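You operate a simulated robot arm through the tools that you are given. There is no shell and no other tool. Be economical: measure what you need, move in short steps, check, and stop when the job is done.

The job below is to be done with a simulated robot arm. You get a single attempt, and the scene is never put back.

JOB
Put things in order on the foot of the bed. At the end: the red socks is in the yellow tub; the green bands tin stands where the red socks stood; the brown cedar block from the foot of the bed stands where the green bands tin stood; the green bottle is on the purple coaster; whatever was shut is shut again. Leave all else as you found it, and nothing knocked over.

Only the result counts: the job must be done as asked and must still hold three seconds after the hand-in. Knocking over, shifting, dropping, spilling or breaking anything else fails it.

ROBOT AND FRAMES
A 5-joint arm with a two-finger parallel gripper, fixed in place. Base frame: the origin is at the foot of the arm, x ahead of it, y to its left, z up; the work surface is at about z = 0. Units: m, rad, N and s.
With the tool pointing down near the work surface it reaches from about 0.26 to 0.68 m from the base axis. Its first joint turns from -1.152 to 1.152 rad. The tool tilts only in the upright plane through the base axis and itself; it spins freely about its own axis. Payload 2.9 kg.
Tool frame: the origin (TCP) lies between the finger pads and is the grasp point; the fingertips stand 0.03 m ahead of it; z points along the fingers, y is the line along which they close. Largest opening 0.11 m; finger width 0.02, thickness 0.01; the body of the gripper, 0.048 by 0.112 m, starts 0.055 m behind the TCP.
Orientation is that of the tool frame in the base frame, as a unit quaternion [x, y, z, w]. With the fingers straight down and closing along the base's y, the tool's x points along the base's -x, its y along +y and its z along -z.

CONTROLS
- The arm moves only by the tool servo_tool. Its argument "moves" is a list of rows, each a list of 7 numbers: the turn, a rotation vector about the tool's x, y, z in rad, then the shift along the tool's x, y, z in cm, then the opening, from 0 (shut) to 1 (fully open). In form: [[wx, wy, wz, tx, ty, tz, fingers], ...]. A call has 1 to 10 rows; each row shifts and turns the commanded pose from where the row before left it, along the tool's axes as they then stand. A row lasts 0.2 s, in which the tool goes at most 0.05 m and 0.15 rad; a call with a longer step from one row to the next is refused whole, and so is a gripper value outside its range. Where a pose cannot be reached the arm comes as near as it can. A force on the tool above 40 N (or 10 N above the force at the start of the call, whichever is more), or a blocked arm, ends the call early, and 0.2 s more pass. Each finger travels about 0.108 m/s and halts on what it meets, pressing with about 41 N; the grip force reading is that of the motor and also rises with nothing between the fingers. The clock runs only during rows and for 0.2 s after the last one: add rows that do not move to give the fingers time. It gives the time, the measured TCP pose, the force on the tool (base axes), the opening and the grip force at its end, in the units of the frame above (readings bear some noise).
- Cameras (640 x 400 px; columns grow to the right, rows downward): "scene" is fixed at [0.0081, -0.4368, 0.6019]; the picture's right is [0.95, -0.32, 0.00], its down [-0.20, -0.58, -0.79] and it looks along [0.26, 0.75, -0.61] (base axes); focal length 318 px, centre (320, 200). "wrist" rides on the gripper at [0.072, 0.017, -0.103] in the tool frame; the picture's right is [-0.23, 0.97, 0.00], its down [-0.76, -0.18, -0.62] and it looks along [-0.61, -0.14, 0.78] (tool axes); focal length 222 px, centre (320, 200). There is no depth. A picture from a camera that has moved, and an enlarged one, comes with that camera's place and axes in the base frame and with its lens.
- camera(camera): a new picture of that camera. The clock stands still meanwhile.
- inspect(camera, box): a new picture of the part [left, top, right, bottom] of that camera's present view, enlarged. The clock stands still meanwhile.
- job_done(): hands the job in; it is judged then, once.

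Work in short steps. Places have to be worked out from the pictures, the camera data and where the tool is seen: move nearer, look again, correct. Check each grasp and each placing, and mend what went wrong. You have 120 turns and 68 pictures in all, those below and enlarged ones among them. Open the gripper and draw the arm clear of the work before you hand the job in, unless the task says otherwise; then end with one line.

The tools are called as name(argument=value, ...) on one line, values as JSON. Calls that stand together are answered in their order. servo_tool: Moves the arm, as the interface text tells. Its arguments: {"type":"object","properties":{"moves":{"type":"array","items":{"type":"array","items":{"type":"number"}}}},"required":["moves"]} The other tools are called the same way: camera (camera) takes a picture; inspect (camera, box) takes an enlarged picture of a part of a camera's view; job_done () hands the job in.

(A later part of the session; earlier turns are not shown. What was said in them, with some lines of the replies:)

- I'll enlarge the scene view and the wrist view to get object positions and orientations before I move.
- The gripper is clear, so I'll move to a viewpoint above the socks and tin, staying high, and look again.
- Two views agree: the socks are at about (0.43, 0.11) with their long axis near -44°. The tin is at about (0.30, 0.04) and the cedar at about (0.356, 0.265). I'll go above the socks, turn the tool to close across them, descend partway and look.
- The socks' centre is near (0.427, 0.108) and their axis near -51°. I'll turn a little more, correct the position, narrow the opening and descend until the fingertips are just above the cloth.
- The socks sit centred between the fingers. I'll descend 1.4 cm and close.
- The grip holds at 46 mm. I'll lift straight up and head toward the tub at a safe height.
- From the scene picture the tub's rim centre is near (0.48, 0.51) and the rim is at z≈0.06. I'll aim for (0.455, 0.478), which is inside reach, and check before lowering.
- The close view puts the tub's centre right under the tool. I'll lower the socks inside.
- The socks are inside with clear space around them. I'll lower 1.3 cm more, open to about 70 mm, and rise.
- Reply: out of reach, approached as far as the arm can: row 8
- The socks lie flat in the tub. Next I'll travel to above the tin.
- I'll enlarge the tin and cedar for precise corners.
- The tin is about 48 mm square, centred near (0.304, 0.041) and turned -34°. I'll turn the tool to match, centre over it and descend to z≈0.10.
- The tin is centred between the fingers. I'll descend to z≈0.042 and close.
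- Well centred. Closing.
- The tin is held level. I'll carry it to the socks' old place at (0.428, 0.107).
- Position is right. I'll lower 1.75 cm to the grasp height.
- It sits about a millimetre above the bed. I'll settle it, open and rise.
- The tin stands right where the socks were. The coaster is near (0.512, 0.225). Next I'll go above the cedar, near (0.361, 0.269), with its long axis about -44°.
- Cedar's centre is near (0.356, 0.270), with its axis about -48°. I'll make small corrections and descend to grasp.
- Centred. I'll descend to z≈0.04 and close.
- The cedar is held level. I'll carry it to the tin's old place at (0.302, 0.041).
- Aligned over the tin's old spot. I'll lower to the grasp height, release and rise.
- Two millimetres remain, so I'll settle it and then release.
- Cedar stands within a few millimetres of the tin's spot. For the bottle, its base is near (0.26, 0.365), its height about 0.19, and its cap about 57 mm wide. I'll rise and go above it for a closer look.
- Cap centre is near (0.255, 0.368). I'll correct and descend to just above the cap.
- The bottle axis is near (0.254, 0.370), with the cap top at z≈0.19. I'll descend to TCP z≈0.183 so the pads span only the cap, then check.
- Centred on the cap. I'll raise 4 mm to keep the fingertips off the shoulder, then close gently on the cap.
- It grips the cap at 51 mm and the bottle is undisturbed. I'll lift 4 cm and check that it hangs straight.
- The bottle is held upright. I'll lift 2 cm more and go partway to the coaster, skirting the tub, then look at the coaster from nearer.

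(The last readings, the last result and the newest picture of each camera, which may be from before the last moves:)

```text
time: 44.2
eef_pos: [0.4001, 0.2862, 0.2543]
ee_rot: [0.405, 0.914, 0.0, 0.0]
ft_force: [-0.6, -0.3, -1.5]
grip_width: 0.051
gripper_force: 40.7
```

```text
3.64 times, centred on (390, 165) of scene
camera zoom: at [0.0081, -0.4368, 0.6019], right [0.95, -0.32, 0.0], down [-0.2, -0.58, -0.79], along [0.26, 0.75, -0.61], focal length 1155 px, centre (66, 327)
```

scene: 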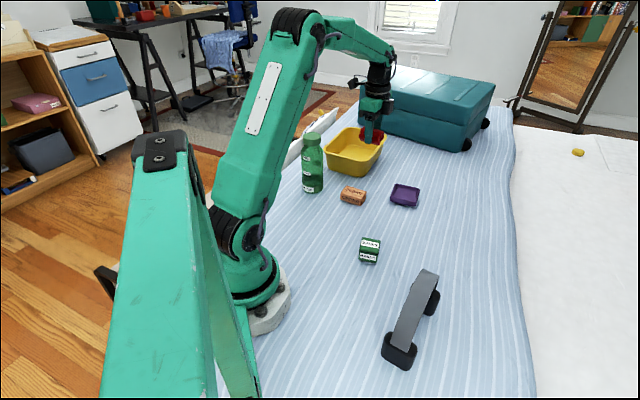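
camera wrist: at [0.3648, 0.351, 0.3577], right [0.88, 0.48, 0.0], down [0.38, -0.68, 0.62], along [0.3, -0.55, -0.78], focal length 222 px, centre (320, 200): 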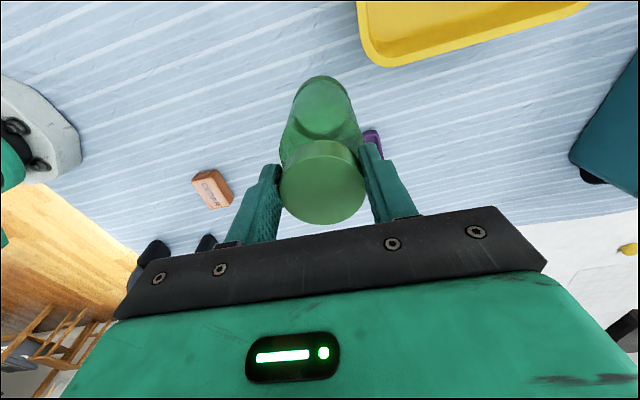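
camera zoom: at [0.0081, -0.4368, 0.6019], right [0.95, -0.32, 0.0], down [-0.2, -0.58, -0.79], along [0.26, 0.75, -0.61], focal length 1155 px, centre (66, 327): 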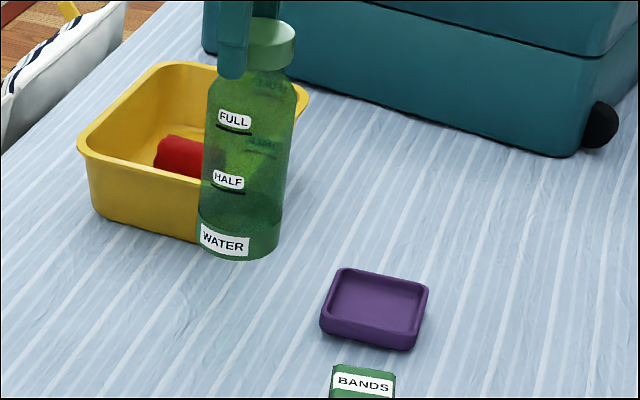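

The wrist views put the coaster's centre near (0.511, 0.224). I'll carry the bottle over it, lower it partway and check alignment.

servo_tool(moves=[[0, 0, 0, -2, 0.68, 0, 0], [0, 0, 0, -3.5, 1.2, 0, 0], [0, 0, 0, -3.5, 1.2, 0, 0], [0, 0, 0, -2, 0.68, 0, 0], [0, 0, 0, -1.04, 0.33, 0, 0], [0, 0, 0, 0, 0, 1.5, 0], [0, 0, 0, 0, 0, 1.5, 0], [0, 0, 0, 0, 0, 0, 0]])

camera(camera="wrist")

inspect(camera="scene", box=[360, 130, 460, 220])

```text
time: 46.0
eef_pos: [0.511, 0.2236, 0.2235]
ee_rot: [0.406, 0.914, 0.0, 0.001]
ft_force: [1.4, 0.0, -1.1]
grip_width: 0.0508
gripper_force: 41.2
```

```text
27 pictures are left
camera wrist: at [0.4753, 0.2885, 0.3261], right [0.88, 0.48, 0.0], down [0.38, -0.68, 0.62], along [0.3, -0.55, -0.78], focal length 222 px, centre (320, 200)
```

wrist: 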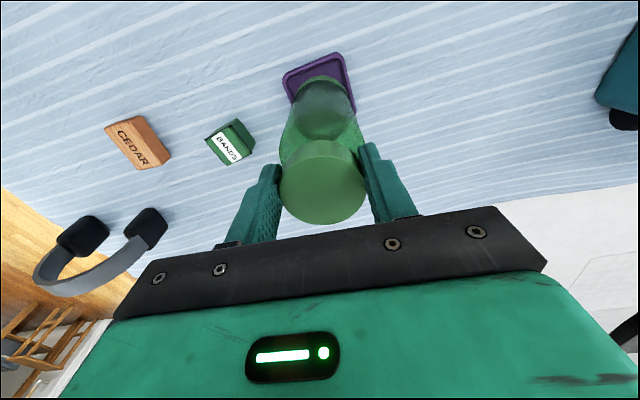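

```text
4.44 times, centred on (410, 175) of scene
camera zoom: at [0.0081, -0.4368, 0.6019], right [0.95, -0.32, 0.0], down [-0.2, -0.58, -0.79], along [0.26, 0.75, -0.61], focal length 1412 px, centre (-80, 311)
```

zoom: 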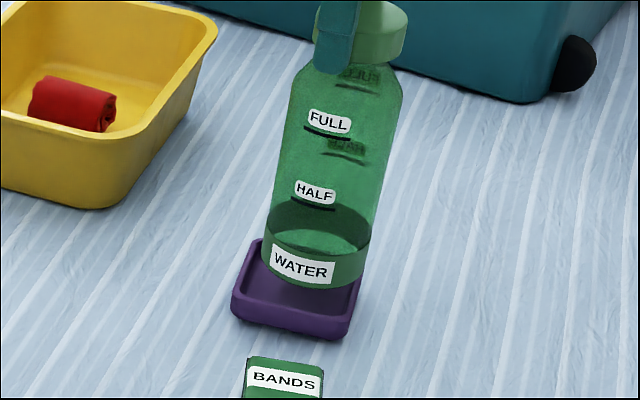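

In the wrist view the bottle's base sits over the coaster within a few millimetres. I'll lower to just above the rim and compare again.

servo_tool(moves=[[0, 0, 0, 0, 0, 1, 0], [0, 0, 0, 0, 0, 0.8, 0], [0, 0, 0, 0, 0, 0, 0]])

inspect(camera="wrist", box=[270, 20, 380, 130])

inspect(camera="scene", box=[370, 160, 440, 220])

```text
time: 46.8
eef_pos: [0.5122, 0.2232, 0.2093]
ee_rot: [0.406, 0.914, 0.001, 0.002]
ft_force: [-4.7, 1.3, 17.8]
grip_width: 0.0508
gripper_force: 41.3
```

```text
3.64 times, centred on (325, 75) of wrist
camera zoom: at [0.4751, 0.288, 0.3107], right [0.87, 0.48, 0.0], down [0.38, -0.69, 0.62], along [0.3, -0.54, -0.78], focal length 808 px, centre (302, 654)
```

zoom: 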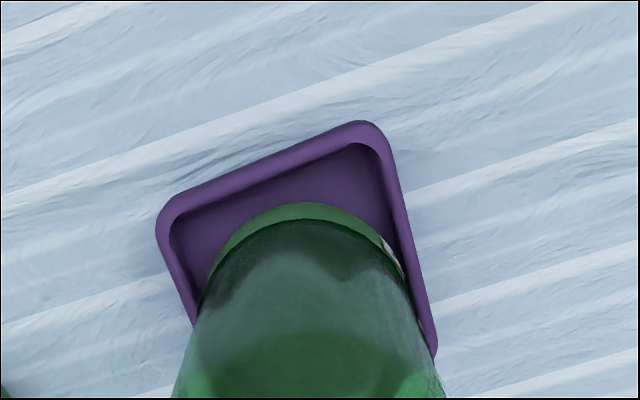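

```text
6.67 times, centred on (405, 190) of scene
camera zoom: at [0.008, -0.4368, 0.6019], right [0.95, -0.32, 0.0], down [-0.2, -0.58, -0.79], along [0.26, 0.75, -0.61], focal length 2118 px, centre (-247, 267)
```

zoom: 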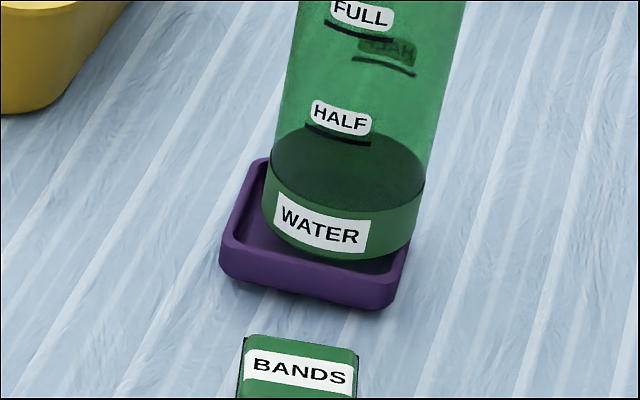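

It touched the rim (about 18 N) because the bottle sits roughly 7 mm off, toward the tool's -x side. I'll raise it 1 cm, shift 7 mm and look again.

servo_tool(moves=[[0, 0, 0, 0, 0, -1, 0], [0, 0, 0, 0.7, 0, 0, 0], [0, 0, 0, 0, 0, 0, 0]])

inspect(camera="wrist", box=[270, 20, 380, 130])

inspect(camera="scene", box=[360, 110, 460, 220])

```text
time: 47.6
eef_pos: [0.5069, 0.2277, 0.215]
ee_rot: [0.406, 0.914, -0.001, -0.001]
ft_force: [0.5, -0.2, -2.1]
grip_width: 0.0509
gripper_force: 41.2
```

```text
3.64 times, centred on (325, 75) of wrist
camera zoom: at [0.4708, 0.2929, 0.3186], right [0.88, 0.48, 0.0], down [0.38, -0.68, 0.62], along [0.3, -0.55, -0.78], focal length 808 px, centre (302, 654)
```

zoom: 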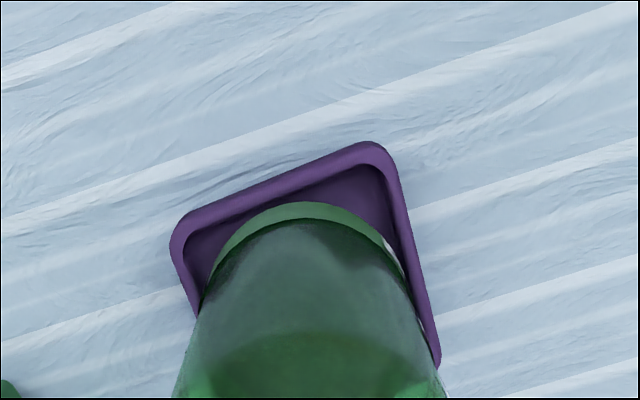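

```text
3.64 times, centred on (410, 165) of scene
camera zoom: at [0.0081, -0.4368, 0.6019], right [0.95, -0.32, 0.0], down [-0.2, -0.58, -0.79], along [0.26, 0.75, -0.61], focal length 1155 px, centre (-7, 327)
```

zoom: 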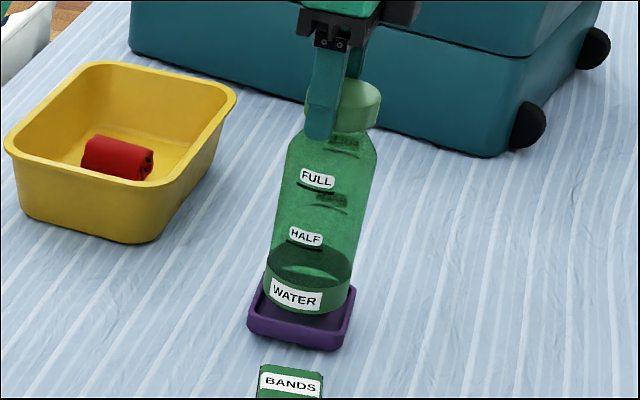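

Both views now agree to about 1 mm. I'll lower slowly and watch the force.

servo_tool(moves=[[0, 0, 0, 0.1, 0, 0.6, 0], [0, 0, 0, 0, 0, 0.5, 0], [0, 0, 0, 0, 0, 0, 0]])

```text
time: 48.4
eef_pos: [0.5051, 0.2288, 0.2056]
ee_rot: [0.406, 0.914, 0.001, 0.0]
ft_force: [1.0, -0.3, -1.4]
grip_width: 0.0511
gripper_force: 40.7
```

No contact at 0.2056, below the earlier touch, so the base has entered the rim. Continuing in small steps.

servo_tool(moves=[[0, 0, 0, 0, 0, 0.4, 0], [0, 0, 0, 0, 0, 0.3, 0], [0, 0, 0, 0, 0, 0, 0]])

```text
time: 49.2
eef_pos: [0.505, 0.2283, 0.1984]
ee_rot: [0.406, 0.914, 0.001, 0.0]
ft_force: [1.0, -1.0, 0.2]
grip_width: 0.0509
gripper_force: 41.1
```

Still free. Lowering a bit more.

servo_tool(moves=[[0, 0, 0, 0, 0, 0.2, 0], [0, 0, 0, 0, 0, 0.15, 0], [0, 0, 0, 0, 0, 0, 0]])

inspect(camera="scene", box=[360, 110, 460, 220])

inspect(camera="wrist", box=[270, 20, 380, 130])

```text
time: 50.0
eef_pos: [0.5055, 0.2303, 0.1966]
ee_rot: [0.406, 0.914, 0.001, 0.001]
ft_force: [-1.3, -3.4, 13.5]
grip_width: 0.0512
gripper_force: 40.8
```

```text
3.64 times, centred on (410, 165) of scene
camera zoom: at [0.008, -0.4368, 0.6019], right [0.95, -0.32, 0.0], down [-0.2, -0.58, -0.79], along [0.26, 0.75, -0.61], focal length 1155 px, centre (-7, 327)
```

zoom: 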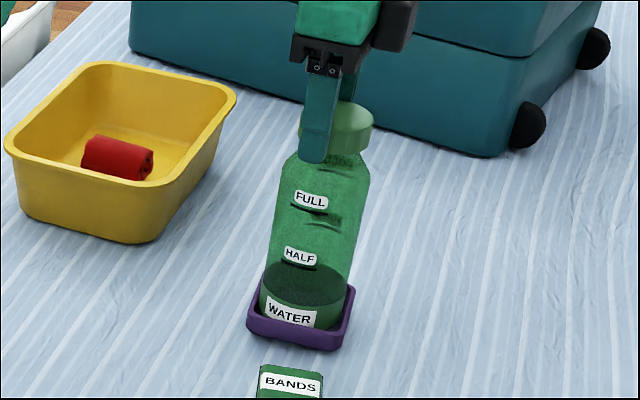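

```text
3.64 times, centred on (325, 75) of wrist
camera zoom: at [0.4698, 0.2944, 0.2989], right [0.88, 0.48, 0.0], down [0.38, -0.69, 0.62], along [0.3, -0.54, -0.78], focal length 808 px, centre (302, 654)
```

zoom: 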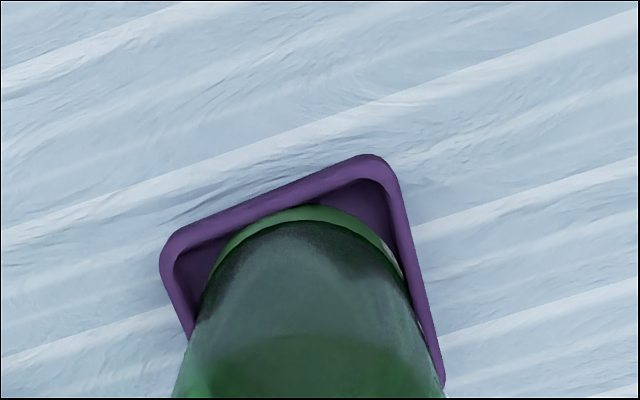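

The base is inside the tray and on its floor (13 N), and the coaster hasn't moved. I'll ease up 1 mm, open, and rise straight up.

servo_tool(moves=[[0, 0, 0, 0, 0, -0.1, 0], [0, 0, 0, 0, 0, 0, 0.5], [0, 0, 0, 0, 0, 0, 0.65], [0, 0, 0, 0, 0, 0, 0.8], [0, 0, 0, 0, 0, 0, 0.8], [0, 0, 0, 0, 0, -2, 0.8], [0, 0, 0, 0, 0, -2.5, 0.8], [0, 0, 0, 0, 0, 0, 0.8]])

inspect(camera="scene", box=[360, 110, 460, 220])

```text
time: 51.8
eef_pos: [0.5058, 0.2282, 0.2401]
ee_rot: [0.406, 0.914, 0.001, 0.0]
ft_force: [0.6, -1.0, -0.2]
grip_width: 0.0881
gripper_force: 0.2
```

```text
3.64 times, centred on (410, 165) of scene
camera zoom: at [0.0081, -0.4368, 0.6019], right [0.95, -0.32, 0.0], down [-0.2, -0.58, -0.79], along [0.26, 0.75, -0.61], focal length 1155 px, centre (-7, 327)
```

zoom: 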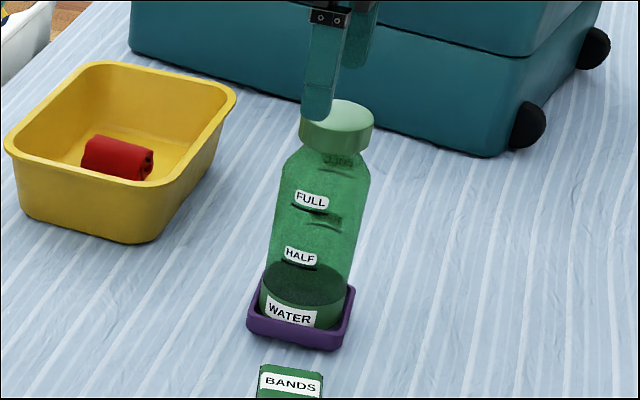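

The bottle stands in the coaster. I'll rise and pull back clear, then check everything.

servo_tool(moves=[[0, 0, 0, 0, 0, -3, 0.8], [0, 0, 0, 0, 0, -2, 0.8], [0, 0, 0, 2.24, -3.36, 0, 0.8], [0, 0, 0, 2.24, -3.36, 0, 0.8], [0, 0, 0, 2.24, -3.36, 0, 0.8], [0, 0, 0, 2.24, -3.36, 0, 0.8], [0, 0, 0, 2.24, -3.36, 0, 0.8], [0, 0, 0, 0, 0, 0, 0.8]])

camera(camera="scene")

inspect(camera="scene", box=[330, 210, 410, 270])

```text
time: 53.6
eef_pos: [0.3063, 0.1998, 0.2907]
ee_rot: [0.406, 0.914, 0.0, 0.0]
ft_force: [0.2, -0.7, -0.5]
grip_width: 0.0881
gripper_force: 0.1
```

```text
18 pictures are left
```

scene: 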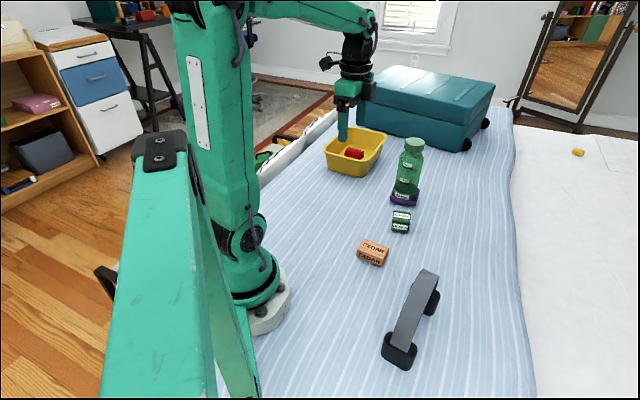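

```text
6.67 times, centred on (370, 240) of scene
camera zoom: at [0.0081, -0.4368, 0.6019], right [0.95, -0.32, 0.0], down [-0.2, -0.58, -0.79], along [0.26, 0.75, -0.61], focal length 2118 px, centre (-13, -67)
```

zoom: 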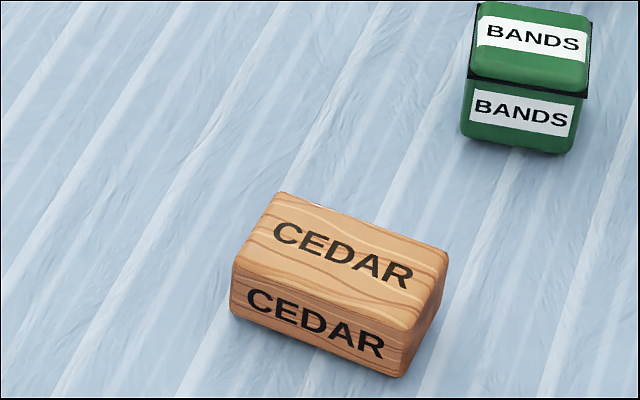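

Final check: the socks are in the tub, the tin is on the socks' spot and the bottle is upright in the coaster. The cedar is on the tin's spot within about 8 mm. I opened nothing that would need shutting, the rest looks undisturbed, and the gripper is open and clear, so I'm handing in.

job_done()

```text
The job is handed in.
```

The job is handed in: the red socks are in the yellow tub, the bands tin is where the socks stood, the cedar block is about 8 mm off the tin's old spot, and the bottle stands on the purple coaster.
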